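You operate a simulated robot arm through the tools that you are given. There is no shell and no other tool.

You run a simulated two-armed robot. Do the job below in one go: nothing can be reset, and whatever is moved stays where it is left.

JOB
The bagger stopped in mid-seal: jog the rack bar, the plate and the pop-up home.
Fine: jog dial On first and Off last; plate before pop-up; three presses, no other button. Where these are worked on the way, their far stop is far enough and under half their travel is too little: jog dial.

The check looks at the end state, three seconds after you hand in, the way a careful person would. Anything else that was tipped, shoved, dropped, spilled or broken makes it a failure. Lids that push on must go on centred and level and be pressed home; caps that screw on are set level and turned clockwise until they are tight.

ROBOT AND FRAMES
Two 6-joint arms with two-finger grippers on one trunk that stands fixed in place. Base frame: the origin is at the foot of the trunk, x ahead of it, y to its left, z up. Readings come in m, rad, newtons and seconds.
The left shoulder is at [0.03, 0.178, 1.188], the right one opposite. With the tool pointing down near the work surface each hand reaches from about 0.54 to 0.8 m from the base axis, measured 20 degrees to its own side. Payload 2.54 kg a hand.
Tool frame (each hand has its own): the origin (TCP) lies between the finger pads and is the grasp point; the fingertips stand 0.03 m ahead of it; z points along the fingers, y is the line along which they close. Largest opening 0.116 m; the body of the gripper starts 0.095 m behind the TCP.
Orientation is that of the tool frame in the base frame, as a unit quaternion [x, y, z, w]. With the fingers straight down and closing along the base's y, the tool's x points along the base's -x, its y along +y and its z along -z.

CONTROLS
- The arms move only by the tool servo_tool. It takes "left_motion", "right_motion" or both (then of equal length, played together; a hand with none holds still); each is one flat list of numbers, 7 for each row, row after row: the shift along the tool's x, y, z in units of 30 mm (1.0 is 30 mm), then the turn, a rotation vector about the tool's x, y, z in units of 8 degrees (1.0 is 8 degrees), then the finger opening in m, from 0 to 0.116. In form: [dx, dy, dz, rx, ry, rz, fingers, dx, dy, dz, rx, ry, rz, fingers, ...]. A call has 1 to 20 rows; each row shifts and turns the commanded pose from where the row before left it, along the tool's axes as they then stand. A call with a number of a shift or a turn outside -1 to 1 is refused whole. A row lasts 0.2 s, in which the tool goes at most 0.05 m and 0.15 rad; a call with a longer step from one row to the next is refused whole, and so is a gripper value outside its range. Where a pose cannot be reached the arm comes as near as it can. A force on the tool above 40 N (or 10 N above the force at the start of the call, whichever is more), or a blocked arm, ends the call early, and 0.2 s more pass. Each finger travels about 0.153 m/s and halts on what it meets, pressing with about 29 N; the grip force reading is that of the motor and also rises with nothing between the fingers. The clock runs only during rows and for 0.2 s after the last one: add rows that do not move to give the fingers time. It gives the time, the measured TCP pose, the force on the tool (base axes), the opening and the grip force at its end, in the units of the frame above (readings bear some noise), with the torque about the TCP (base axes, N m) and any sound that the robot's microphone picked up.
- Cameras (640 x 400 px; columns grow to the right, rows downward): "scene" is now at [0.0462, -0.035, 1.9159]; the picture's right is [-0.42, -0.91, 0.00], its down [-0.63, 0.29, -0.72] and it looks along [0.65, -0.31, -0.69] (base axes); focal length 311 px, centre (320, 200). "left" rides on the left gripper at [0.069, 0.015, -0.122] in its tool frame; the picture's right is [-0.22, 0.98, 0.00], its down [-0.83, -0.18, -0.53] and it looks along [-0.52, -0.12, 0.85] (tool axes); focal length 251 px, centre (320, 200). "right" rides on the right gripper at [0.069, -0.015, -0.122] in its tool frame; the picture's right is [0.21, 0.98, 0.00], its down [-0.83, 0.18, -0.53] and it looks along [-0.52, 0.11, 0.85] (tool axes); focal length 251 px, centre (320, 200). There is no depth. A picture from a camera that has moved, and an enlarged one, comes with that camera's place and axes in the base frame and with its lens.
- grab_frame(camera): a new picture of that camera. It takes no simulated time.
- slide_trunk(by): slides the trunk up (or, below 0, down) by that many m; the arms and the scene camera ride with it, the base frame stays. It gives what a move gives, with no picture.
- aim_head(pan, tilt): turns the head with the scene camera to pan (to the left, within 2.496 rad either way) and tilt (down, from -0.506 to 1.204), counted from straight ahead of the robot. It gives what a move gives.
- enlarge(camera, box): a new picture of the part [left, top, right, bottom] of that camera's present view, enlarged. It takes no simulated time.
- finish_job(): hands the job in; it is judged then, once.

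Nothing tells you positions but the pictures and the camera data. Unless the task says otherwise, let go and move clear before handing in.

The tools are called after ">>>" by a JSON object that holds its "api" and its "payload". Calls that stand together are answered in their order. servo_tool: Moves the arms, as the interface text tells. Its arguments: {"type":"object","properties":{"left_motion":{"type":"array","items":{"type":"number"}},"right_motion":{"type":"array","items":{"type":"number"}}},"required":[]} The other tools are called the same way: slide_trunk (by) slides the trunk up or down; aim_head (pan, tilt) turns the head that bears the scene camera; grab_frame (camera) takes a picture; enlarge (camera, box) takes an enlarged picture of a part of a camera's view; finish_job () hands the job in.

At the start:

```text
time: 0.0
left_ee_pos: [0.5242, -0.0336, 1.4836]
left_orientation: [-0.001, 1.0, 0.0, 0.001]
left_force: [-0.7, 1.0, -0.1]
left_torque: [0.0, -0.04, 0.0]
left_finger_gap: 0.1162
left_gripper_force: 0.1
right_ee_pos: [0.4144, -0.4363, 1.5218]
right_orientation: [-0.001, 1.0, 0.0, 0.0]
right_force: [0.1, 0.7, 0.1]
right_torque: [-0.01, -0.01, 0.02]
right_finger_gap: 0.1159
right_gripper_force: 0.1
trunk travel left (down, up): [-0.4, 0.14]
head pan, tilt: [-0.436, 0.764]
```

scene: 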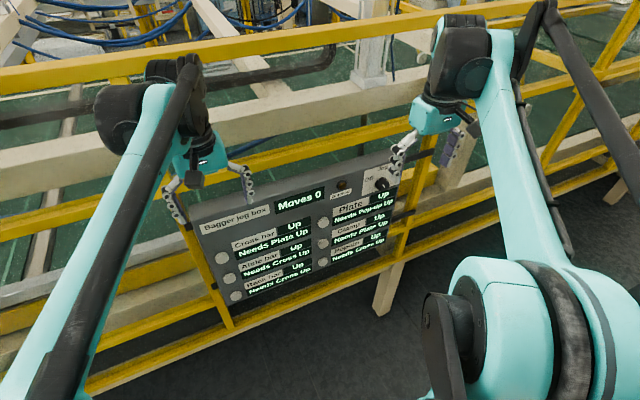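
right: 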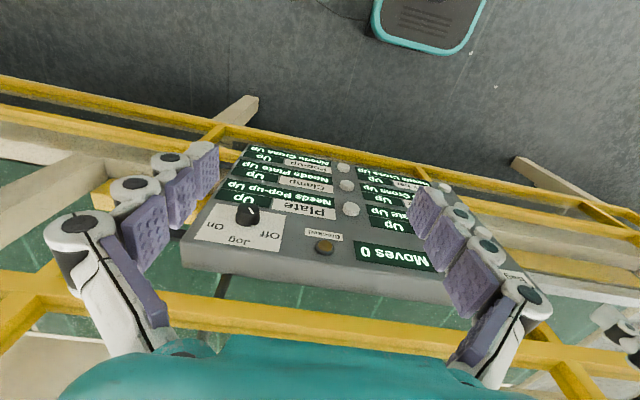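
left: 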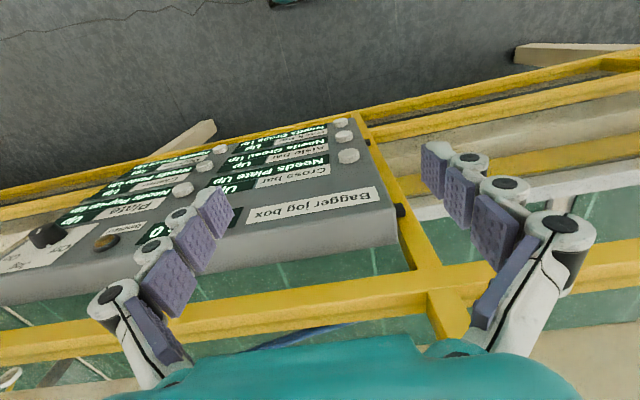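

I see a panel "Bagger jog box" with buttons, displays and a jog dial at top right. I'll zoom in to read the labels before planning.

>>> {"api": "enlarge", "payload": {"camera": "scene", "box": [180, 150, 420, 310]}}

>>> {"api": "enlarge", "payload": {"camera": "scene", "box": [310, 160, 410, 225]}}

>>> {"api": "enlarge", "payload": {"camera": "right", "box": [180, 130, 480, 300]}}

>>> {"api": "enlarge", "payload": {"camera": "left", "box": [0, 100, 400, 300]}}

```text
2.50 times, centred on (300, 230) of scene
camera zoom: at [0.0462, -0.035, 1.9159], right [-0.42, -0.91, 0.0], down [-0.63, 0.29, -0.72], along [0.65, -0.31, -0.69], focal length 778 px, centre (370, 125)
```

zoom: 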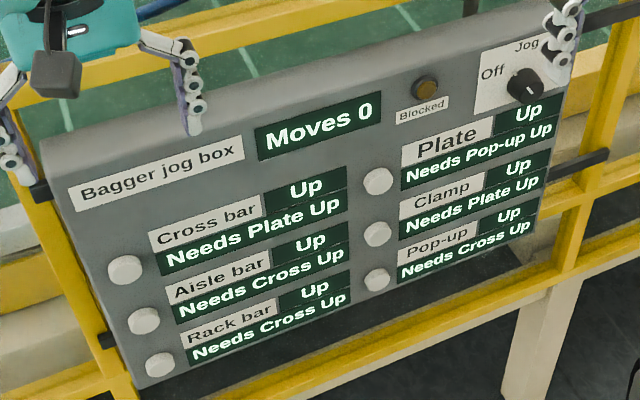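

```text
6.15 times, centred on (360, 192) of scene
camera zoom: at [0.0462, -0.035, 1.9159], right [-0.42, -0.91, 0.0], down [-0.63, 0.29, -0.72], along [0.65, -0.31, -0.69], focal length 1915 px, centre (74, 246)
```

zoom: 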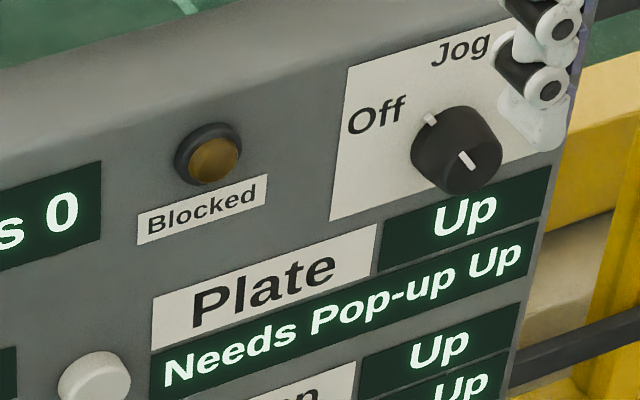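

```text
2.13 times, centred on (330, 215) of right
camera zoom: at [0.3445, -0.4519, 1.6434], right [-0.21, 0.98, 0.0], down [0.83, 0.18, 0.53], along [0.52, 0.11, -0.85], focal length 536 px, centre (299, 168)
```

zoom: 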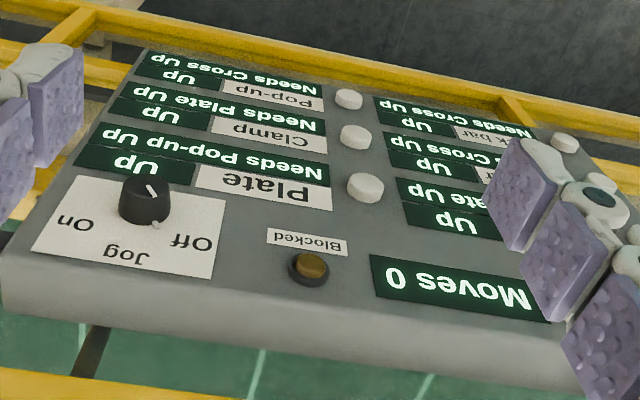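

```text
1.60 times, centred on (200, 200) of left
camera zoom: at [0.4551, -0.0158, 1.6054], right [0.22, 0.98, 0.0], down [0.83, -0.18, 0.53], along [0.52, -0.12, -0.85], focal length 402 px, centre (512, 200)
```

zoom: 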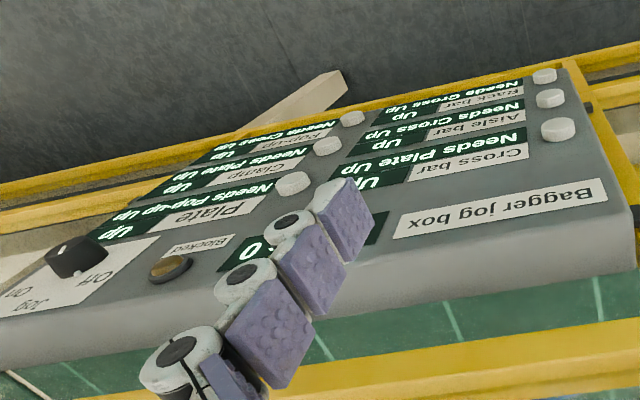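

The panel stands about upright at x≈0.63 facing the robot, with all six units Up and the dial at Off. I put the dial near (0.62,-0.52,1.27), Plate near (0.63,-0.32,1.195), Pop-up near (0.63,-0.32,0.99) and Rack near (0.62,-0.01,1.00). First I pitch both hands to point forward, well clear of the panel.

>>> {"api": "servo_tool", "payload": {"right_motion": [0, 0, 0, 0, -1, 0, 0.08, 0, 0, 0, 0, -1, 0, 0.08, 0, 0, 0, 0, -1, 0, 0.08, 0, 0, 0, 0, -1, 0, 0.08, 0, 0, 0, 0, -1, 0, 0.08, 0, 0, 0, 0, -1, 0, 0.08], "left_motion": [0.5, 0, 0, 0, -1, 0, 0.0, 0.5, 0, 0, 0, -1, 0, 0.0, 0.5, 0, 0, 0, -1, 0, 0.0, 0.5, 0, 0, 0, -1, 0, 0.0, 0, 0, 0, 0, -1, 0, 0.0, 0, 0, 0, 0, -1, 0, 0.0]}}

```text
time: 1.4
left_ee_pos: [0.4637, -0.0326, 1.4713]
left_orientation: [0.0, 0.913, -0.001, 0.408]
left_force: [-0.4, -0.2, 0.2]
left_torque: [0.0, -0.02, -0.02]
left_finger_gap: 0.0002
left_gripper_force: 28.2
right_ee_pos: [0.4128, -0.437, 1.5217]
right_orientation: [0.0, 0.913, -0.001, 0.409]
right_force: [-0.1, -0.1, -0.6]
right_torque: [-0.03, 0.0, -0.02]
right_finger_gap: 0.0804
right_gripper_force: 0.0
trunk travel left (down, up): [-0.4, 0.14]
head pan, tilt: [-0.436, 0.764]
```

Both hands follow well. I continue the pitch until they are level.

>>> {"api": "servo_tool", "payload": {"right_motion": [0, 0, 0, 0, -1, 0, 0.08, 0, 0, 0, 0, -1, 0, 0.08, 0, 0, 0, 0, -1, 0, 0.08, 0, 0, 0, 0, -1, 0, 0.08, 0, 0, 0, 0, -1, 0, 0.08, 0, 0, 0, 0, -0.25, 0, 0.08], "left_motion": [0, 0, 0, 0, -1, 0, 0.0, 0, 0, 0, 0, -1, 0, 0.0, 0, 0, 0, 0, -1, 0, 0.0, 0, 0, 0, 0, -1, 0, 0.0, 0, 0, 0, 0, -1, 0, 0.0, 0, 0, 0, 0, -0.25, 0, 0.0]}}

>>> {"api": "grab_frame", "payload": {"camera": "scene"}}

>>> {"api": "grab_frame", "payload": {"camera": "right"}}

>>> {"api": "grab_frame", "payload": {"camera": "left"}}

```text
time: 2.8
left_ee_pos: [0.4657, -0.0325, 1.4708]
left_orientation: [0.001, 0.706, -0.001, 0.708]
left_force: [0.4, 1.2, 0.0]
left_torque: [0.01, -0.04, -0.06]
left_finger_gap: 0.0
left_gripper_force: 28.2
right_ee_pos: [0.4133, -0.4351, 1.5216]
right_orientation: [0.001, 0.707, -0.001, 0.708]
right_force: [-0.2, 0.2, 0.3]
right_torque: [-0.02, -0.03, -0.02]
right_finger_gap: 0.0801
right_gripper_force: 0.2
trunk travel left (down, up): [-0.4, 0.14]
head pan, tilt: [-0.436, 0.764]
```

```text
taken
camera scene: at [0.0458, -0.0345, 1.9159], right [-0.42, -0.91, 0.0], down [-0.63, 0.29, -0.72], along [0.65, -0.31, -0.69], focal length 311 px, centre (320, 200)
```

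scene: 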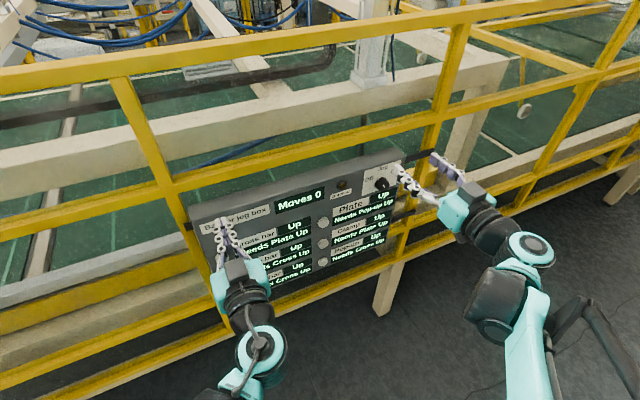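

```text
taken
camera right: at [0.291, -0.4512, 1.4525], right [0.0, 0.98, -0.22], down [-0.53, 0.18, 0.82], along [0.84, 0.11, 0.52], focal length 251 px, centre (320, 200)
```

right: 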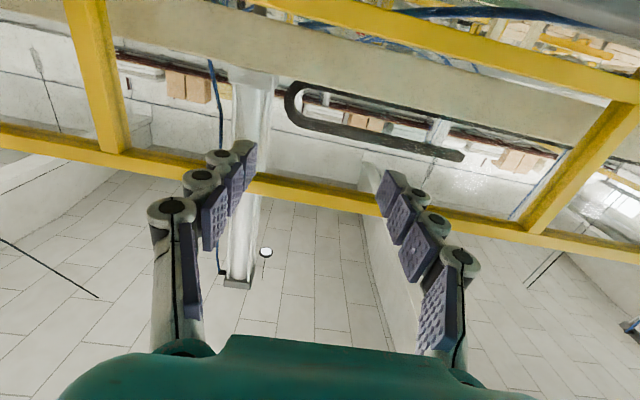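

```text
taken
camera left: at [0.3438, -0.0155, 1.402], right [0.0, 0.98, 0.21], down [-0.54, -0.18, 0.82], along [0.84, -0.12, 0.52], focal length 251 px, centre (320, 200)
```

left: 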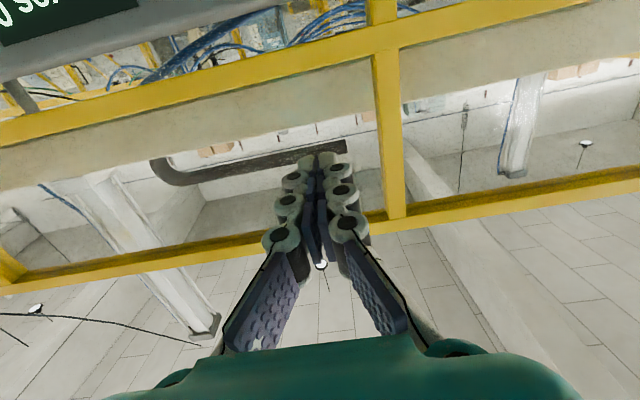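

Both hands are now level. Next I bring the right hand in front of the dial and the left hand down towards Rack, both about 10 cm short of the panel.

>>> {"api": "servo_tool", "payload": {"right_motion": [0.918, -0.315, 0.32, 0, 0, 0, 0.08, 0.918, -0.315, 0.32, 0, 0, 0, 0.08, 0.918, -0.315, 0.32, 0, 0, 0, 0.08, 0.918, -0.315, 0.32, 0, 0, 0, 0.08, 0.918, -0.315, 0.32, 0, 0, 0, 0.08, 0.918, -0.315, 0.32, 0, 0, 0, 0.08, 0.918, -0.315, 0.32, 0, 0, 0, 0.08, 0.918, -0.315, 0.32, 0, 0, 0, 0.08, 0.918, -0.315, 0.32, 0, 0, 0, 0.08, 0, 0, 0, 0, 0, 0, 0.08], "left_motion": [0.92, 0.05, 0.067, 0, 0, 0, 0, 0.92, 0.05, 0.067, 0, 0, 0, 0, 0.92, 0.05, 0.067, 0, 0, 0, 0, 0.92, 0.05, 0.067, 0, 0, 0, 0, 0.92, 0.05, 0.067, 0, 0, 0, 0, 0.92, 0.05, 0.067, 0, 0, 0, 0, 0.92, 0.05, 0.067, 0, 0, 0, 0, 0.92, 0.05, 0.067, 0, 0, 0, 0, 0.92, 0.05, 0.067, 0, 0, 0, 0, 0, 0, 0, 0, 0, 0, 0]}}

>>> {"api": "grab_frame", "payload": {"camera": "scene"}}

>>> {"api": "grab_frame", "payload": {"camera": "right"}}

>>> {"api": "grab_frame", "payload": {"camera": "left"}}

```text
time: 5.0
left_ee_pos: [0.5084, -0.0481, 1.3555]
left_orientation: [0.001, 0.708, -0.001, 0.707]
left_force: [-0.3, 0.0, 0.3]
left_torque: [0.0, -0.05, 0.0]
left_finger_gap: 0.0002
left_gripper_force: 29.1
left hand out of reach, approached as far as the arm can: row 4, 5, 6, 7, 8, 9
right_ee_pos: [0.5055, -0.5299, 1.2878]
right_orientation: [-0.001, 0.708, 0.001, 0.707]
right_force: [-0.6, -0.6, 0.3]
right_torque: [-0.04, 0.02, -0.03]
right_finger_gap: 0.0797
right_gripper_force: 0.0
right hand out of reach, approached as far as the arm can: row 8, 9
trunk travel left (down, up): [-0.4, 0.14]
head pan, tilt: [-0.436, 0.764]
```

```text
taken
camera scene: at [0.045, -0.0338, 1.916], right [-0.42, -0.91, 0.0], down [-0.63, 0.29, -0.72], along [0.65, -0.31, -0.69], focal length 311 px, centre (320, 200)
```

scene: 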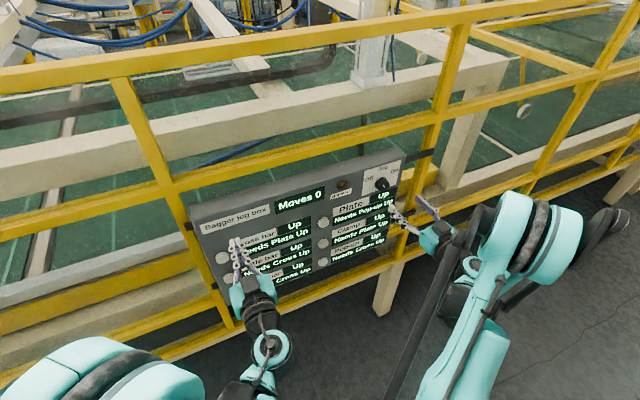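

```text
taken
camera right: at [0.3834, -0.5451, 1.2184], right [0.0, 0.98, -0.22], down [-0.53, 0.18, 0.83], along [0.85, 0.12, 0.52], focal length 251 px, centre (320, 200)
```

right: 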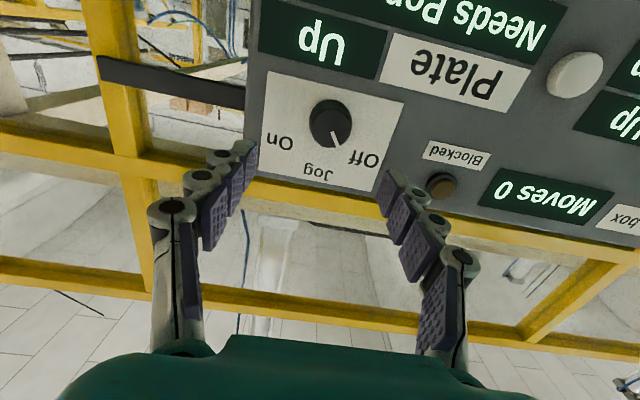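

```text
taken
camera left: at [0.3855, -0.0304, 1.2854], right [0.0, 0.98, 0.21], down [-0.53, -0.18, 0.83], along [0.85, -0.11, 0.52], focal length 251 px, centre (320, 200)
```

left: 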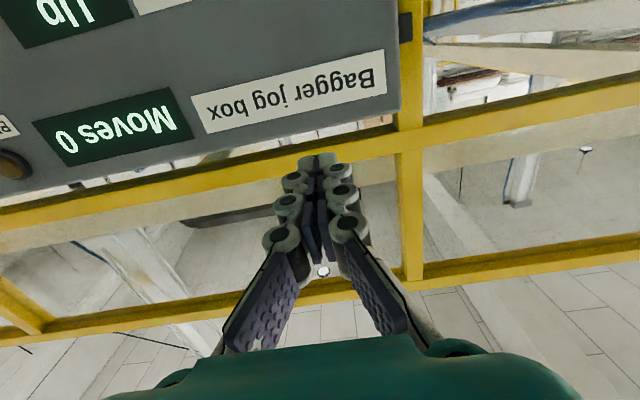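

The hands are too close in at shoulder height to reach further down. Lowering the trunk will put the targets above the shoulders, where the hands have room, so I slide it down 0.3 m. Nothing stands in front of the panel there.

>>> {"api": "slide_trunk", "payload": {"by": -0.3}}

>>> {"api": "aim_head", "payload": {"pan": -0.43, "tilt": 0.5}}

>>> {"api": "grab_frame", "payload": {"camera": "scene"}}

```text
time: 8.0
left_ee_pos: [0.5077, -0.0486, 1.0545]
left_orientation: [0.0, 0.708, 0.0, 0.706]
left_force: [0.8, 0.7, 0.1]
left_torque: [-0.02, 0.0, -0.02]
left_finger_gap: 0.0
left_gripper_force: 28.1
right_ee_pos: [0.5065, -0.5305, 0.9872]
right_orientation: [0.0, 0.707, 0.0, 0.707]
right_force: [0.2, 0.9, 0.0]
right_torque: [0.01, 0.01, 0.01]
right_finger_gap: 0.08
right_gripper_force: 0.1
trunk travel left (down, up): [-0.1, 0.44]
head pan, tilt: [-0.436, 0.764]
```

```text
time: 8.8
left_ee_pos: [0.5093, -0.0492, 1.0533]
left_orientation: [0.0, 0.708, 0.001, 0.706]
left_force: [0.2, 0.5, -0.3]
left_torque: [0.01, 0.03, 0.0]
left_finger_gap: 0.0
left_gripper_force: 28.5
right_ee_pos: [0.5064, -0.5306, 0.9868]
right_orientation: [0.0, 0.709, 0.0, 0.706]
right_force: [0.7, 0.2, 0.6]
right_torque: [0.0, 0.02, -0.01]
right_finger_gap: 0.08
right_gripper_force: 0.1
trunk travel left (down, up): [-0.1, 0.44]
head pan, tilt: [-0.429, 0.499]
```

```text
taken
camera scene: at [0.0543, -0.0381, 1.6389], right [-0.42, -0.91, 0.0], down [-0.44, 0.2, -0.88], along [0.8, -0.37, -0.48], focal length 311 px, centre (320, 200)
```

scene: 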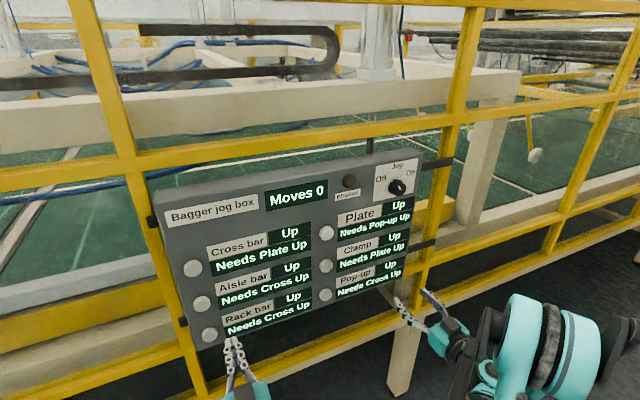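

The lowered view shows the whole panel face-on and my position estimates agree from two views. I zoom in on the dial to measure its pointer and travel.

>>> {"api": "enlarge", "payload": {"camera": "scene", "box": [366, 150, 430, 210]}}

>>> {"api": "enlarge", "payload": {"camera": "scene", "box": [150, 150, 430, 350]}}

>>> {"api": "grab_frame", "payload": {"camera": "left"}}

>>> {"api": "grab_frame", "payload": {"camera": "right"}}

```text
6.67 times, centred on (398, 180) of scene
camera zoom: at [0.0543, -0.0381, 1.6389], right [-0.42, -0.91, 0.0], down [-0.44, 0.2, -0.88], along [0.8, -0.37, -0.48], focal length 2074 px, centre (-200, 333)
```

zoom: 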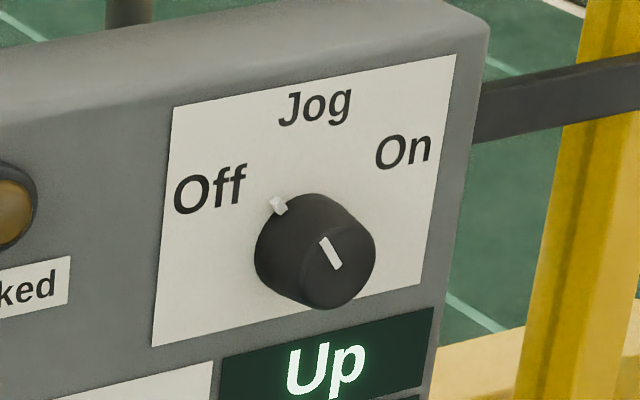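

```text
2.00 times, centred on (290, 250) of scene
camera zoom: at [0.0543, -0.0381, 1.6389], right [-0.42, -0.91, 0.0], down [-0.44, 0.2, -0.88], along [0.8, -0.37, -0.48], focal length 622 px, centre (380, 100)
```

zoom: 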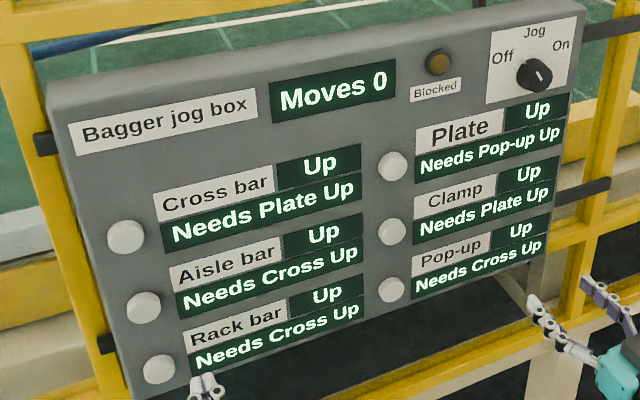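

```text
taken
camera left: at [0.3862, -0.0312, 0.9852], right [0.0, 0.98, 0.21], down [-0.53, -0.18, 0.83], along [0.85, -0.11, 0.52], focal length 251 px, centre (320, 200)
```

left: 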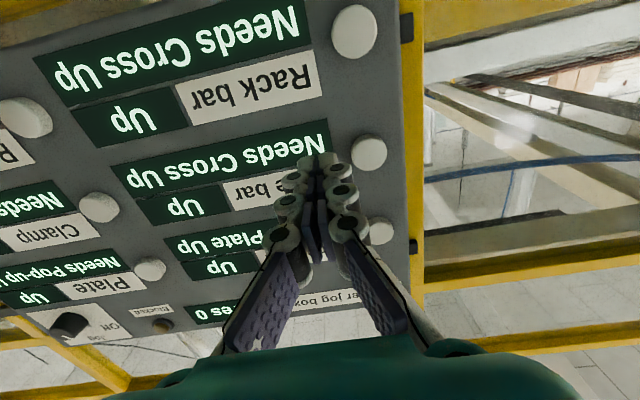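

```text
taken
camera right: at [0.384, -0.5459, 0.9179], right [0.0, 0.98, -0.21], down [-0.53, 0.18, 0.83], along [0.85, 0.12, 0.52], focal length 251 px, centre (320, 200)
```

right: 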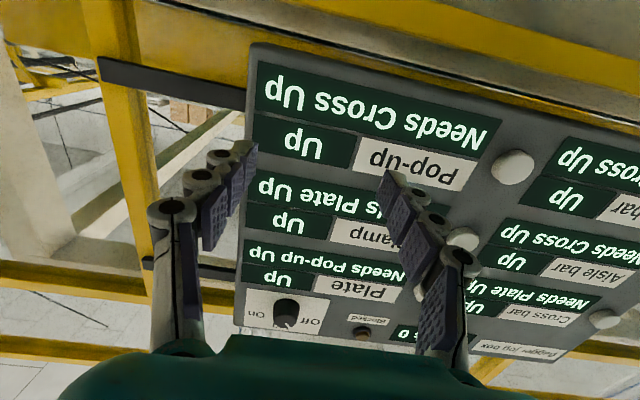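

The dial pointer stands about 32–40° left of upright, so On should be about 70–80° clockwise. I raise the right hand in front of the dial, still short of it, rolling it 40° anticlockwise so that it can turn clockwise from there.

>>> {"api": "servo_tool", "payload": {"right_motion": [-0.97, 0.03, 0.045, 0, 0, 0, 0.08, -0.97, 0.03, 0.045, 0, 0, 0, 0.08, -0.97, 0.03, 0.045, 0, 0, 0, 0.08, -0.97, 0.03, 0.045, 0, 0, 0, 0.08, -0.97, 0.03, 0.045, 0, 0, 0, 0.08, -0.97, 0.03, 0.045, 0, 0, 0, 0.08, -0.97, 0.03, 0.045, 0, 0, 0, 0.08, -0.97, 0.03, 0.045, 0, 0, 0, 0.08, -0.97, 0.03, 0.045, 0, 0, 0, 0.08, -0.97, 0.03, 0.045, 0, 0, 0, 0.08, 0, 0, 0, 0, 0, -1, 0.08, 0, 0, 0, 0, 0, -1, 0.08, 0, 0, 0, 0, 0, -1, 0.08, 0, 0, 0, 0, 0, -1, 0.08, 0, 0, 0, 0, 0, -1, 0.08, 0, 0, 0, 0, 0, 0, 0.08]}}

>>> {"api": "grab_frame", "payload": {"camera": "right"}}

>>> {"api": "grab_frame", "payload": {"camera": "scene"}}

```text
time: 12.2
left_ee_pos: [0.5075, -0.0489, 1.0542]
left_orientation: [-0.001, 0.708, 0.001, 0.707]
left_force: [-0.6, 0.1, -0.2]
left_torque: [-0.01, 0.01, 0.0]
left_finger_gap: 0.0
left_gripper_force: 28.3
right_ee_pos: [0.5213, -0.5215, 1.2772]
right_orientation: [-0.243, 0.665, -0.242, 0.663]
right_force: [0.6, -1.4, -0.2]
right_torque: [0.02, 0.01, 0.02]
right_finger_gap: 0.0801
right_gripper_force: 0.0
trunk travel left (down, up): [-0.1, 0.44]
head pan, tilt: [-0.429, 0.499]
```

```text
taken
camera right: at [0.3977, -0.5778, 1.2347], right [0.0, 0.61, -0.79], down [-0.53, 0.67, 0.52], along [0.85, 0.42, 0.32], focal length 251 px, centre (320, 200)
```

right: 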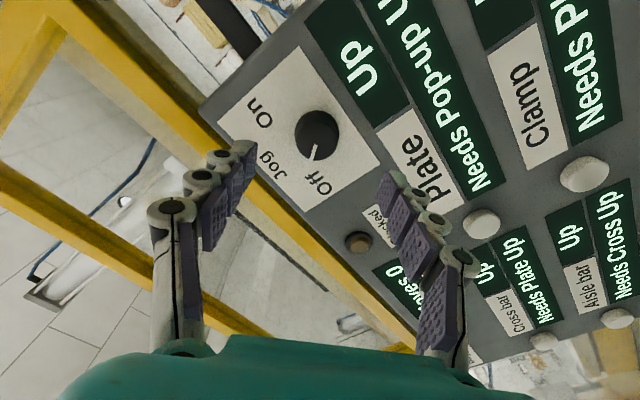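

```text
taken
camera scene: at [0.0543, -0.038, 1.639], right [-0.42, -0.91, 0.0], down [-0.44, 0.2, -0.88], along [0.8, -0.37, -0.48], focal length 311 px, centre (320, 200)
```

scene: 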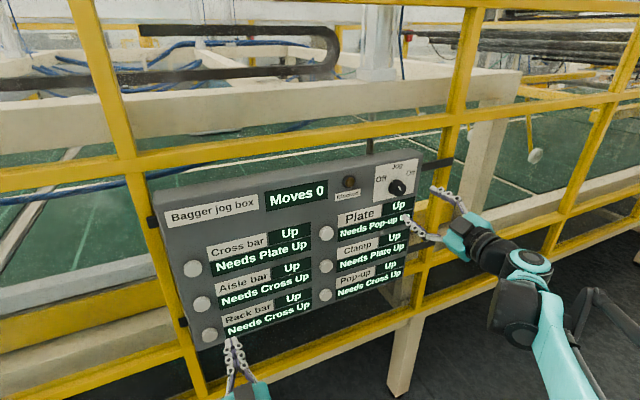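

The knob lies on the tool axis to within about 2 mm. I move in to put the fingertips around the knob, then check before gripping.

>>> {"api": "servo_tool", "payload": {"right_motion": [0, -0.05, 0.5, 0, 0, 0, 0.08, 0, 0, 0.5, 0, 0, 0, 0.08, 0, 0, 0.5, 0, 0, 0, 0.08, 0, 0, 0.5, 0, 0, 0, 0.08, 0, 0, 0.4, 0, 0, 0, 0.08, 0, 0, 0.3, 0, 0, 0, 0.08, 0, 0, 0, 0, 0, 0, 0.08]}}

>>> {"api": "grab_frame", "payload": {"camera": "right"}}

>>> {"api": "enlarge", "payload": {"camera": "scene", "box": [366, 150, 446, 210]}}

```text
time: 13.8
left_ee_pos: [0.5079, -0.0481, 1.0542]
left_orientation: [0.0, 0.708, 0.0, 0.706]
left_force: [-0.6, -0.6, 0.3]
left_torque: [0.01, -0.01, 0.03]
left_finger_gap: 0.0
left_gripper_force: 28.9
right_ee_pos: [0.6023, -0.5213, 1.2789]
right_orientation: [-0.242, 0.665, -0.241, 0.664]
right_force: [-0.7, -0.5, -0.6]
right_torque: [-0.03, -0.03, 0.03]
right_finger_gap: 0.0801
right_gripper_force: 0.1
trunk travel left (down, up): [-0.1, 0.44]
head pan, tilt: [-0.429, 0.499]
```

```text
taken
camera right: at [0.479, -0.5783, 1.2354], right [0.0, 0.61, -0.79], down [-0.53, 0.67, 0.52], along [0.85, 0.42, 0.32], focal length 251 px, centre (320, 200)
```

right: 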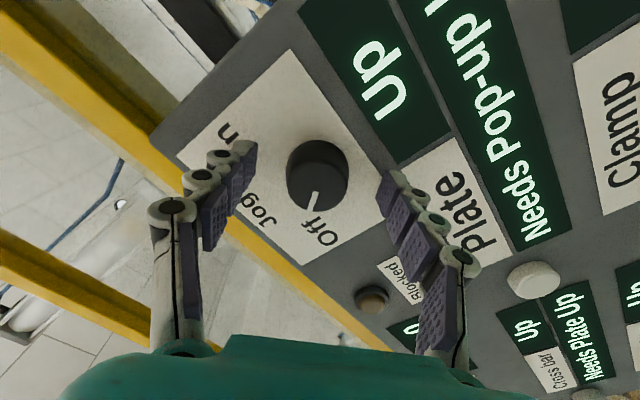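

```text
6.67 times, centred on (406, 180) of scene
camera zoom: at [0.0542, -0.0381, 1.639], right [-0.42, -0.91, 0.0], down [-0.44, 0.2, -0.88], along [0.8, -0.37, -0.48], focal length 2074 px, centre (-253, 333)
```

zoom: 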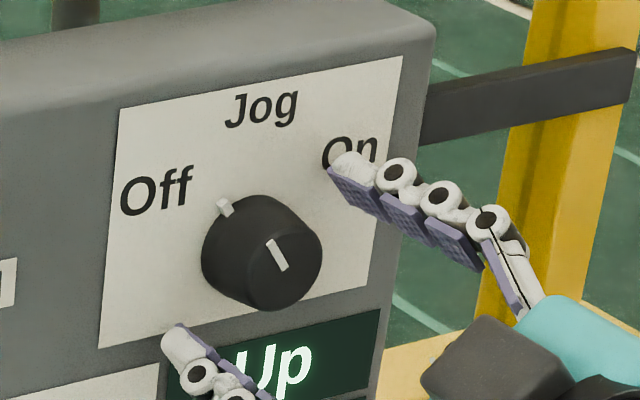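

The knob sits centred between the open fingers. I advance 8 mm more for a good bite, then close.

>>> {"api": "servo_tool", "payload": {"right_motion": [0, 0, 0.09, 0, 0, 0, 0.08, 0, 0, 0.09, 0, 0, 0, 0.08, 0, 0, 0.09, 0, 0, 0, 0.08, 0, 0, 0, 0, 0, 0, 0.08]}}

>>> {"api": "servo_tool", "payload": {"right_motion": [0, 0, 0, 0, 0, 0, 0.06, 0, 0, 0, 0, 0, 0, 0.05, 0, 0, 0, 0, 0, 0, 0.04, 0, 0, 0, 0, 0, 0, 0.03, 0, 0, 0, 0, 0, 0, 0.03]}}

>>> {"api": "enlarge", "payload": {"camera": "scene", "box": [366, 150, 446, 210]}}

>>> {"api": "grab_frame", "payload": {"camera": "right"}}

```text
time: 14.8
left_ee_pos: [0.5073, -0.0489, 1.0536]
left_orientation: [0.0, 0.708, 0.0, 0.706]
left_force: [-0.2, 0.4, -0.3]
left_torque: [0.02, -0.03, 0.01]
left_finger_gap: 0.0001
left_gripper_force: 29.0
right_ee_pos: [0.6094, -0.5225, 1.2792]
right_orientation: [-0.242, 0.665, -0.242, 0.664]
right_force: [0.2, 0.3, 0.2]
right_torque: [-0.02, 0.01, 0.03]
right_finger_gap: 0.0801
right_gripper_force: 0.0
trunk travel left (down, up): [-0.1, 0.44]
head pan, tilt: [-0.429, 0.499]
```

```text
time: 16.0
left_ee_pos: [0.5053, -0.0476, 1.0541]
left_orientation: [0.0, 0.708, 0.0, 0.707]
left_force: [-1.2, 0.7, -0.4]
left_torque: [-0.02, 0.02, 0.01]
left_finger_gap: 0.0001
left_gripper_force: 28.3
right_ee_pos: [0.6074, -0.5221, 1.28]
right_orientation: [-0.241, 0.665, -0.242, 0.664]
right_force: [-14.1, 1.0, -6.1]
right_torque: [-0.04, 0.25, -0.32]
right_finger_gap: 0.0406
right_gripper_force: 45.2
trunk travel left (down, up): [-0.1, 0.44]
head pan, tilt: [-0.429, 0.499]
```

```text
6.67 times, centred on (406, 180) of scene
camera zoom: at [0.0519, -0.0383, 1.639], right [-0.42, -0.91, 0.0], down [-0.43, 0.2, -0.88], along [0.8, -0.37, -0.48], focal length 2074 px, centre (-253, 333)
```

zoom: 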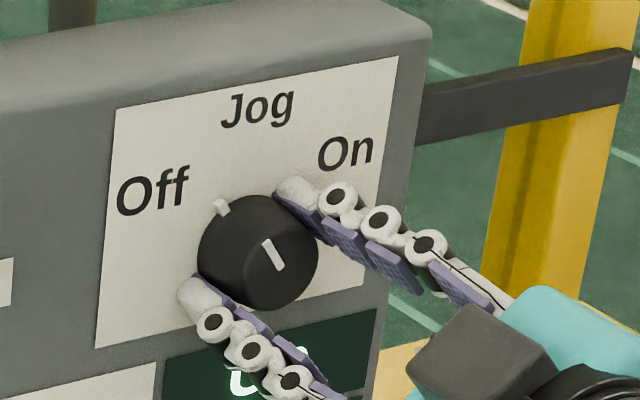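

```text
taken
camera right: at [0.4846, -0.5789, 1.2361], right [0.0, 0.61, -0.79], down [-0.53, 0.67, 0.52], along [0.85, 0.42, 0.32], focal length 251 px, centre (320, 200)
```

right: 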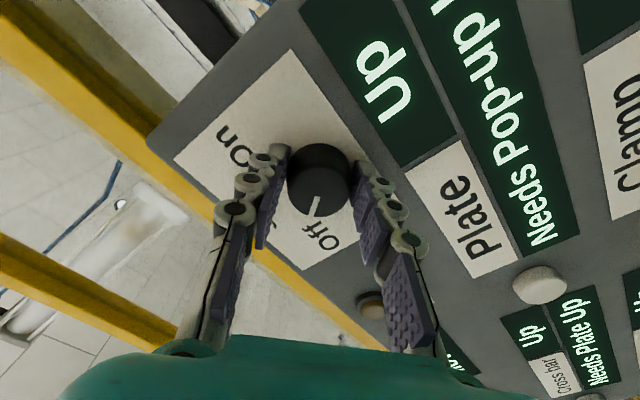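

The knob is gripped at 0.041 m, with the tips pressing lightly on the face plate. I ease back 2 mm and turn clockwise 40° to start, watching the readings.

>>> {"api": "servo_tool", "payload": {"right_motion": [0, 0, -0.07, 0, 0, 0, 0.03, 0, 0, 0, 0, 0, 0.5, 0.03, 0, 0, 0, 0, 0, 0.7, 0.03, 0, 0, 0, 0, 0, 0.7, 0.03, 0, 0, 0, 0, 0, 0.7, 0.03, 0, 0, 0, 0, 0, 0.7, 0.03, 0, 0, 0, 0, 0, 0.7, 0.03, 0, 0, 0, 0, 0, 0.7, 0.03, 0, 0, 0, 0, 0, 0, 0.03]}}

>>> {"api": "enlarge", "payload": {"camera": "scene", "box": [366, 150, 446, 210]}}

>>> {"api": "grab_frame", "payload": {"camera": "right"}}

```text
time: 18.0
left_ee_pos: [0.5079, -0.0472, 1.0535]
left_orientation: [0.001, 0.708, -0.001, 0.706]
left_force: [0.1, 0.2, 0.3]
left_torque: [-0.03, -0.01, 0.01]
left_finger_gap: 0.0
left_gripper_force: 29.3
right_ee_pos: [0.6067, -0.521, 1.2797]
right_orientation: [-0.016, 0.708, -0.013, 0.706]
right_force: [-10.2, 13.9, -18.4]
right_torque: [0.01, 0.38, 0.44]
right_finger_gap: 0.0408
right_gripper_force: 45.0
trunk travel left (down, up): [-0.1, 0.44]
head pan, tilt: [-0.429, 0.499]
```

```text
6.67 times, centred on (406, 180) of scene
camera zoom: at [0.0541, -0.0368, 1.6389], right [-0.42, -0.91, 0.0], down [-0.44, 0.2, -0.88], along [0.8, -0.37, -0.48], focal length 2074 px, centre (-253, 333)
```

zoom: 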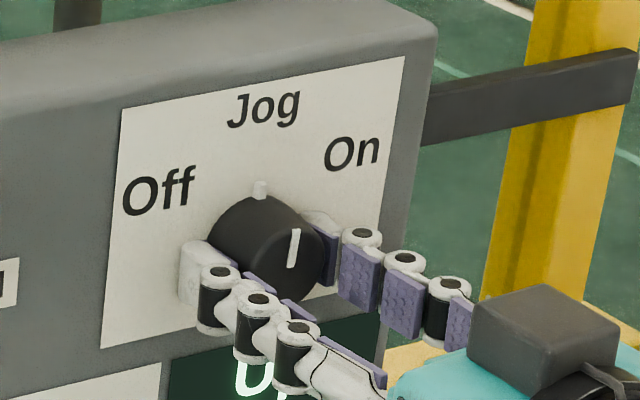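

```text
taken
camera right: at [0.4844, -0.5392, 1.2103], right [0.0, 0.97, -0.26], down [-0.53, 0.21, 0.82], along [0.85, 0.14, 0.51], focal length 251 px, centre (320, 200)
```

right: 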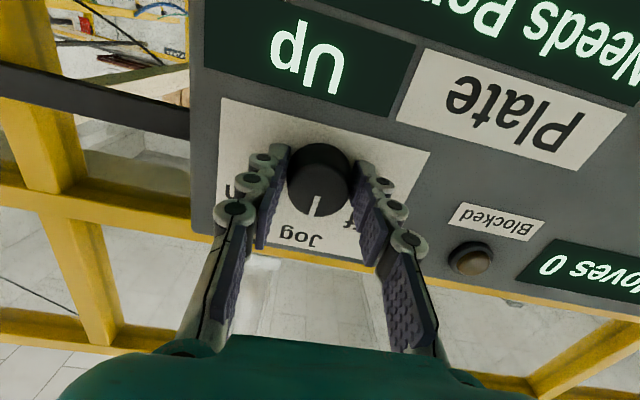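

The knob turns with the hand and now stands upright, half way. I relax the side load by a millimetre and turn on towards On.

>>> {"api": "servo_tool", "payload": {"right_motion": [0.04, 0.03, -0.03, 0, 0, 0, 0.03, 0, 0, 0, 0, 0, 0.6, 0.03, 0, 0, 0, 0, 0, 0.6, 0.03, 0, 0, 0, 0, 0, 0.6, 0.03, 0, 0, 0, 0, 0, 0.6, 0.03, 0, 0, 0, 0, 0, 0.6, 0.03, 0, 0, 0, 0, 0, 0.6, 0.03, 0, 0, 0, 0, 0, 0.6, 0.03, 0, 0, 0, 0, 0, 0, 0.03]}}

>>> {"api": "enlarge", "payload": {"camera": "scene", "box": [366, 150, 446, 210]}}

>>> {"api": "grab_frame", "payload": {"camera": "right"}}

```text
time: 20.0
left_ee_pos: [0.5088, -0.0453, 1.0544]
left_orientation: [0.0, 0.707, 0.0, 0.707]
left_force: [-0.2, -0.7, 0.5]
left_torque: [-0.02, 0.01, 0.0]
left_finger_gap: 0.0002
left_gripper_force: 29.0
right_ee_pos: [0.6073, -0.518, 1.2793]
right_orientation: [0.19, 0.682, 0.19, 0.68]
right_force: [7.3, 13.1, 8.9]
right_torque: [-1.06, 0.37, 0.54]
right_finger_gap: 0.0408
right_gripper_force: 45.1
trunk travel left (down, up): [-0.1, 0.44]
head pan, tilt: [-0.429, 0.499]
```

```text
6.67 times, centred on (406, 180) of scene
camera zoom: at [0.0548, -0.0345, 1.6391], right [-0.42, -0.91, 0.0], down [-0.44, 0.2, -0.88], along [0.8, -0.37, -0.48], focal length 2074 px, centre (-253, 333)
```

zoom: 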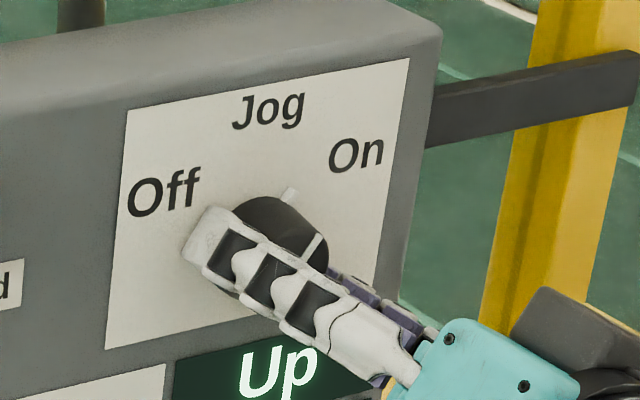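

```text
taken
camera right: at [0.4842, -0.4963, 1.212], right [0.0, 0.95, 0.32], down [-0.53, -0.27, 0.8], along [0.85, -0.17, 0.5], focal length 251 px, centre (320, 200)
```

right: 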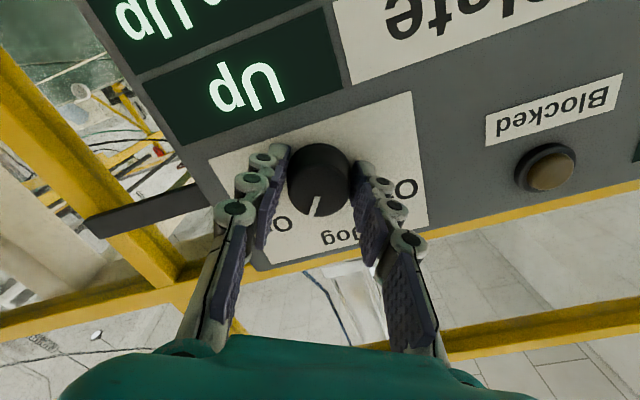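

The pointer has turned about 71° and now leans towards On, and the torque has risen to about 1 N·m, which suggests the stop. I nudge a little further to confirm it.

>>> {"api": "servo_tool", "payload": {"right_motion": [0, 0, 0, 0, 0, 0.4, 0.03, 0, 0, 0, 0, 0, 0.4, 0.03, 0, 0, 0, 0, 0, 0, 0.03]}}

>>> {"api": "grab_frame", "payload": {"camera": "right"}}

>>> {"api": "enlarge", "payload": {"camera": "scene", "box": [366, 150, 446, 210]}}

```text
time: 20.8
left_ee_pos: [0.5076, -0.0456, 1.0535]
left_orientation: [-0.001, 0.708, -0.001, 0.706]
left_force: [-0.5, 0.9, 0.3]
left_torque: [0.03, 0.01, -0.02]
left_finger_gap: 0.0
left_gripper_force: 28.7
right_ee_pos: [0.6052, -0.5183, 1.279]
right_orientation: [0.227, 0.671, 0.228, 0.668]
right_force: [-0.1, 18.9, 2.3]
right_torque: [-0.8, -0.11, 0.66]
right_finger_gap: 0.0404
right_gripper_force: 44.9
trunk travel left (down, up): [-0.1, 0.44]
head pan, tilt: [-0.429, 0.499]
```

```text
taken
camera right: at [0.4834, -0.4884, 1.2148], right [0.0, 0.91, 0.42], down [-0.53, -0.36, 0.77], along [0.85, -0.22, 0.48], focal length 251 px, centre (320, 200)
```

right: 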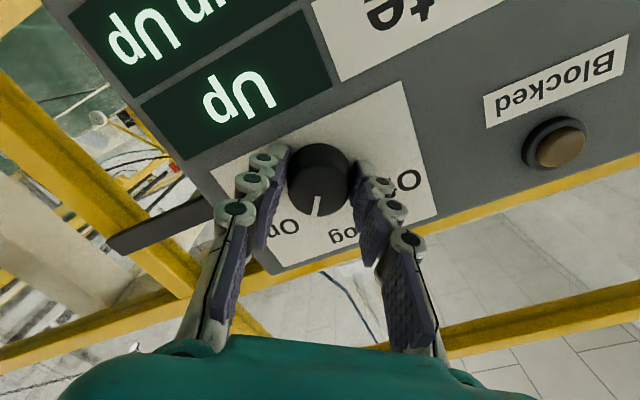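

```text
6.67 times, centred on (406, 180) of scene
camera zoom: at [0.0542, -0.0338, 1.6391], right [-0.42, -0.91, 0.0], down [-0.44, 0.2, -0.88], along [0.8, -0.37, -0.48], focal length 2074 px, centre (-253, 333)
```

zoom: 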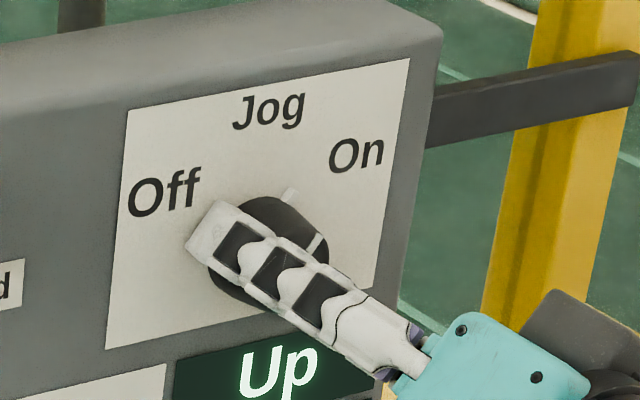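

The pointer did not move further, so the dial is at its On stop. I open, back off and check.

>>> {"api": "servo_tool", "payload": {"right_motion": [0, 0, 0, 0, 0, 0, 0.05, 0, 0, 0, 0, 0, 0, 0.07, 0, 0, 0, 0, 0, 0, 0.08, 0, 0, 0, 0, 0, 0, 0.08, 0, 0, -0.5, 0, 0, 0, 0.08, 0, 0, -0.7, 0, 0, 0, 0.08, 0, 0, -0.8, 0, 0, 0, 0.08, 0, 0, -0.8, 0, 0, 0, 0.08, 0, 0, 0, 0, 0, 0, 0.08]}}

>>> {"api": "grab_frame", "payload": {"camera": "right"}}

>>> {"api": "enlarge", "payload": {"camera": "scene", "box": [150, 150, 430, 350]}}

>>> {"api": "enlarge", "payload": {"camera": "scene", "box": [366, 150, 446, 210]}}

```text
time: 22.8
left_ee_pos: [0.5077, -0.0481, 1.0539]
left_orientation: [0.0, 0.707, 0.0, 0.707]
left_force: [-0.7, 0.5, -0.5]
left_torque: [-0.02, 0.01, 0.0]
left_finger_gap: 0.0
left_gripper_force: 29.0
right_ee_pos: [0.5213, -0.5228, 1.2774]
right_orientation: [0.228, 0.67, 0.228, 0.669]
right_force: [-0.2, -0.5, 0.3]
right_torque: [-0.03, 0.02, 0.03]
right_finger_gap: 0.08
right_gripper_force: 0.1
trunk travel left (down, up): [-0.1, 0.44]
head pan, tilt: [-0.429, 0.499]
```

```text
taken
camera right: at [0.3996, -0.4923, 1.2134], right [0.0, 0.9, 0.43], down [-0.53, -0.36, 0.77], along [0.85, -0.23, 0.48], focal length 251 px, centre (320, 200)
```

right: 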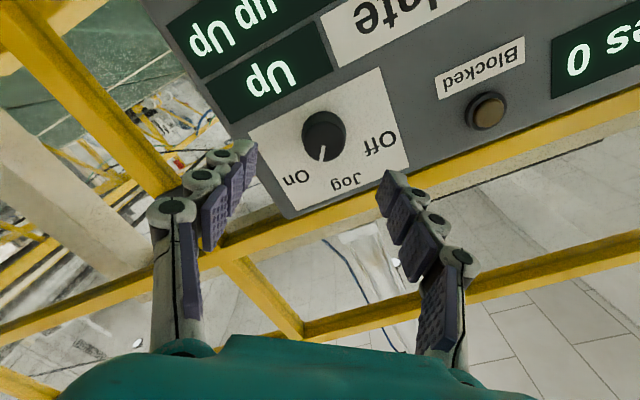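

```text
2.00 times, centred on (290, 250) of scene
camera zoom: at [0.0547, -0.0382, 1.639], right [-0.42, -0.91, 0.0], down [-0.44, 0.2, -0.88], along [0.8, -0.37, -0.48], focal length 622 px, centre (380, 100)
```

zoom: 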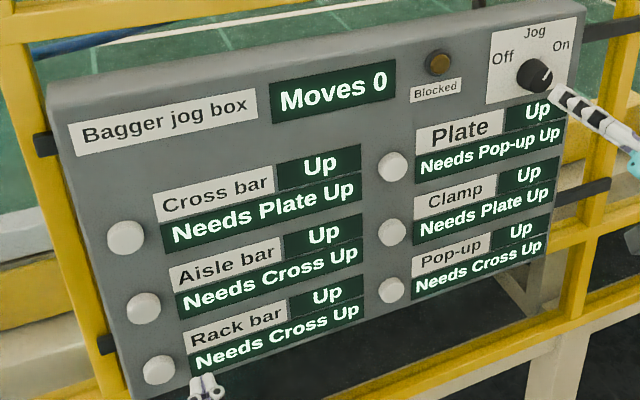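

```text
6.67 times, centred on (406, 180) of scene
camera zoom: at [0.0547, -0.0382, 1.639], right [-0.42, -0.91, 0.0], down [-0.44, 0.2, -0.88], along [0.8, -0.37, -0.48], focal length 2074 px, centre (-253, 333)
```

zoom: 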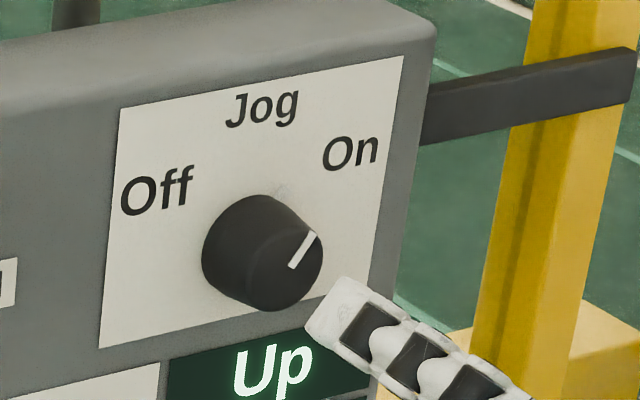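

The pointer now points to On and nothing else has changed (Moves 0). A close look from the hand camera, then I bring the left hand to Rack.

>>> {"api": "enlarge", "payload": {"camera": "right", "box": [240, 60, 420, 220]}}

>>> {"api": "servo_tool", "payload": {"left_motion": [0.55, 0.35, 0.1, 0, 0, 0, 0, 0.55, 0.35, 0.1, 0, 0, 0, 0, 0.55, 0.35, 0.1, 0, 0, 0, 0, 0.55, 0.35, 0.1, 0, 0, 0, 0, 0, 0, 0, 0, 0, 0, 0]}}

>>> {"api": "grab_frame", "payload": {"camera": "left"}}

>>> {"api": "enlarge", "payload": {"camera": "scene", "box": [150, 260, 310, 400]}}

```text
2.50 times, centred on (330, 140) of right
camera zoom: at [0.3996, -0.4923, 1.2134], right [0.0, 0.9, 0.43], down [-0.53, -0.36, 0.77], along [0.85, -0.23, 0.48], focal length 629 px, centre (295, 350)
```

zoom: 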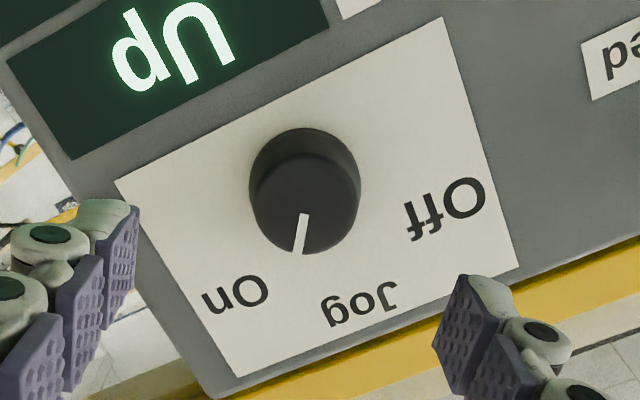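

```text
time: 24.0
left_ee_pos: [0.5427, -0.0247, 1.0464]
left_orientation: [0.0, 0.709, 0.001, 0.705]
left_force: [0.4, 0.6, 0.2]
left_torque: [-0.01, 0.01, 0.0]
left_finger_gap: 0.0
left_gripper_force: 28.7
left hand out of reach, approached as far as the arm can: row 1, 2, 3, 4
right_ee_pos: [0.5223, -0.5215, 1.278]
right_orientation: [0.228, 0.67, 0.228, 0.669]
right_force: [0.0, 1.0, 0.6]
right_torque: [-0.02, -0.02, -0.04]
right_finger_gap: 0.0805
right_gripper_force: 0.1
trunk travel left (down, up): [-0.1, 0.44]
head pan, tilt: [-0.429, 0.499]
```

```text
taken
camera left: at [0.4212, -0.0085, 0.9788], right [0.0, 0.98, 0.21], down [-0.53, -0.18, 0.83], along [0.85, -0.11, 0.52], focal length 251 px, centre (320, 200)
```

left: 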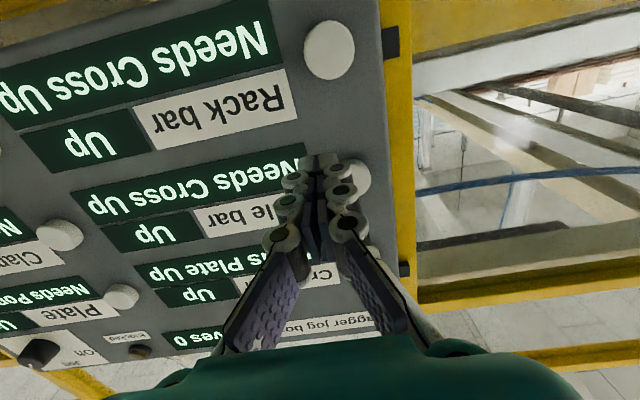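

```text
2.86 times, centred on (230, 330) of scene
camera zoom: at [0.0542, -0.0381, 1.639], right [-0.42, -0.91, 0.0], down [-0.44, 0.2, -0.88], along [0.8, -0.37, -0.48], focal length 889 px, centre (577, -171)
```

zoom: 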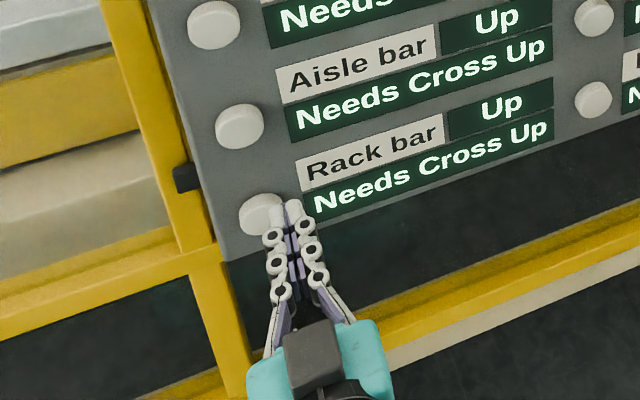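

The left hand is again too near its shoulder height, so I use the last 0.1 m of downward trunk travel. Both hands are clear of the panel for that.

>>> {"api": "slide_trunk", "payload": {"by": -0.1}}

>>> {"api": "grab_frame", "payload": {"camera": "scene"}}

>>> {"api": "grab_frame", "payload": {"camera": "left"}}

```text
time: 25.3
left_ee_pos: [0.544, -0.0252, 0.9483]
left_orientation: [-0.001, 0.708, 0.001, 0.706]
left_force: [-0.1, 0.4, 0.7]
left_torque: [0.01, -0.01, 0.02]
left_finger_gap: 0.0001
left_gripper_force: 28.2
right_ee_pos: [0.521, -0.5215, 1.1775]
right_orientation: [0.228, 0.67, 0.228, 0.669]
right_force: [0.3, 0.6, 0.0]
right_torque: [0.02, 0.02, -0.03]
right_finger_gap: 0.0801
right_gripper_force: 0.1
trunk travel left (down, up): [0.0, 0.54]
head pan, tilt: [-0.429, 0.499]
```

```text
taken
camera scene: at [0.0541, -0.0379, 1.5392], right [-0.42, -0.91, 0.0], down [-0.44, 0.2, -0.88], along [0.8, -0.37, -0.48], focal length 311 px, centre (320, 200)
```

scene: 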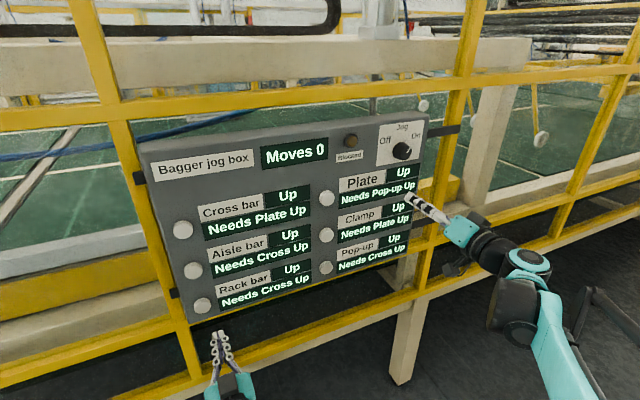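

```text
taken
camera left: at [0.421, -0.0084, 0.879], right [0.0, 0.98, 0.21], down [-0.53, -0.18, 0.83], along [0.85, -0.11, 0.52], focal length 251 px, centre (320, 200)
```

left: 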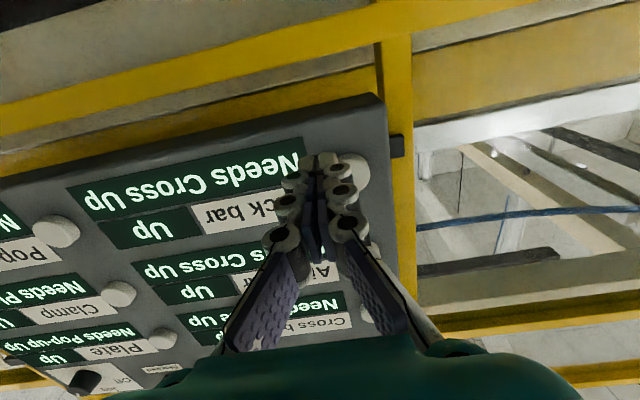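

Rack is confirmed at about (0.631, -0.004, 0.986). I line the left hand up in front of it first.

>>> {"api": "servo_tool", "payload": {"left_motion": [-0.42, 0.235, 0.15, 0, 0, 0, 0, -0.42, 0.235, 0.15, 0, 0, 0, 0, -0.42, 0.235, 0.15, 0, 0, 0, 0, 0, 0, 0, 0, 0, 0, 0]}}

>>> {"api": "grab_frame", "payload": {"camera": "left"}}

>>> {"api": "enlarge", "payload": {"camera": "scene", "box": [150, 260, 310, 360]}}

```text
time: 26.3
left_ee_pos: [0.5557, -0.0047, 0.9842]
left_orientation: [-0.001, 0.709, 0.001, 0.705]
left_force: [0.2, -0.5, 0.2]
left_torque: [0.02, 0.03, -0.02]
left_finger_gap: 0.0001
left_gripper_force: 28.5
right_ee_pos: [0.5222, -0.5228, 1.1774]
right_orientation: [0.229, 0.67, 0.227, 0.668]
right_force: [0.5, -0.4, 0.1]
right_torque: [0.02, -0.03, 0.0]
right_finger_gap: 0.0801
right_gripper_force: 0.0
trunk travel left (down, up): [0.0, 0.54]
head pan, tilt: [-0.429, 0.499]
```

```text
taken
camera left: at [0.4346, 0.0121, 0.9165], right [0.0, 0.98, 0.21], down [-0.53, -0.18, 0.83], along [0.85, -0.11, 0.52], focal length 251 px, centre (320, 200)
```

left: 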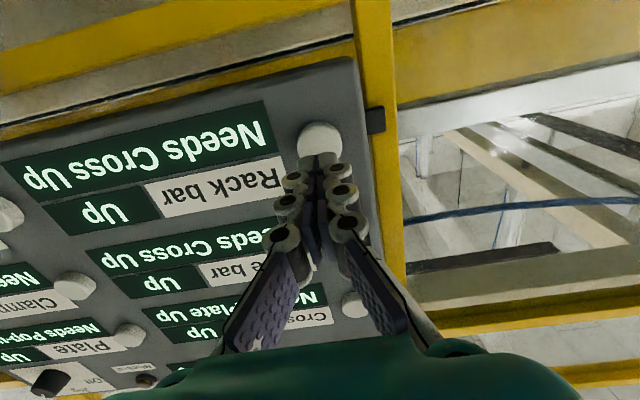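

```text
4.00 times, centred on (230, 310) of scene
camera zoom: at [0.0543, -0.0381, 1.539], right [-0.42, -0.91, 0.0], down [-0.44, 0.2, -0.88], along [0.8, -0.37, -0.48], focal length 1245 px, centre (680, -240)
```

zoom: 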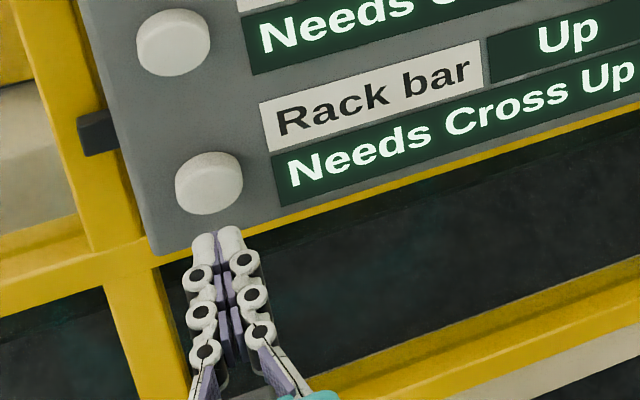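

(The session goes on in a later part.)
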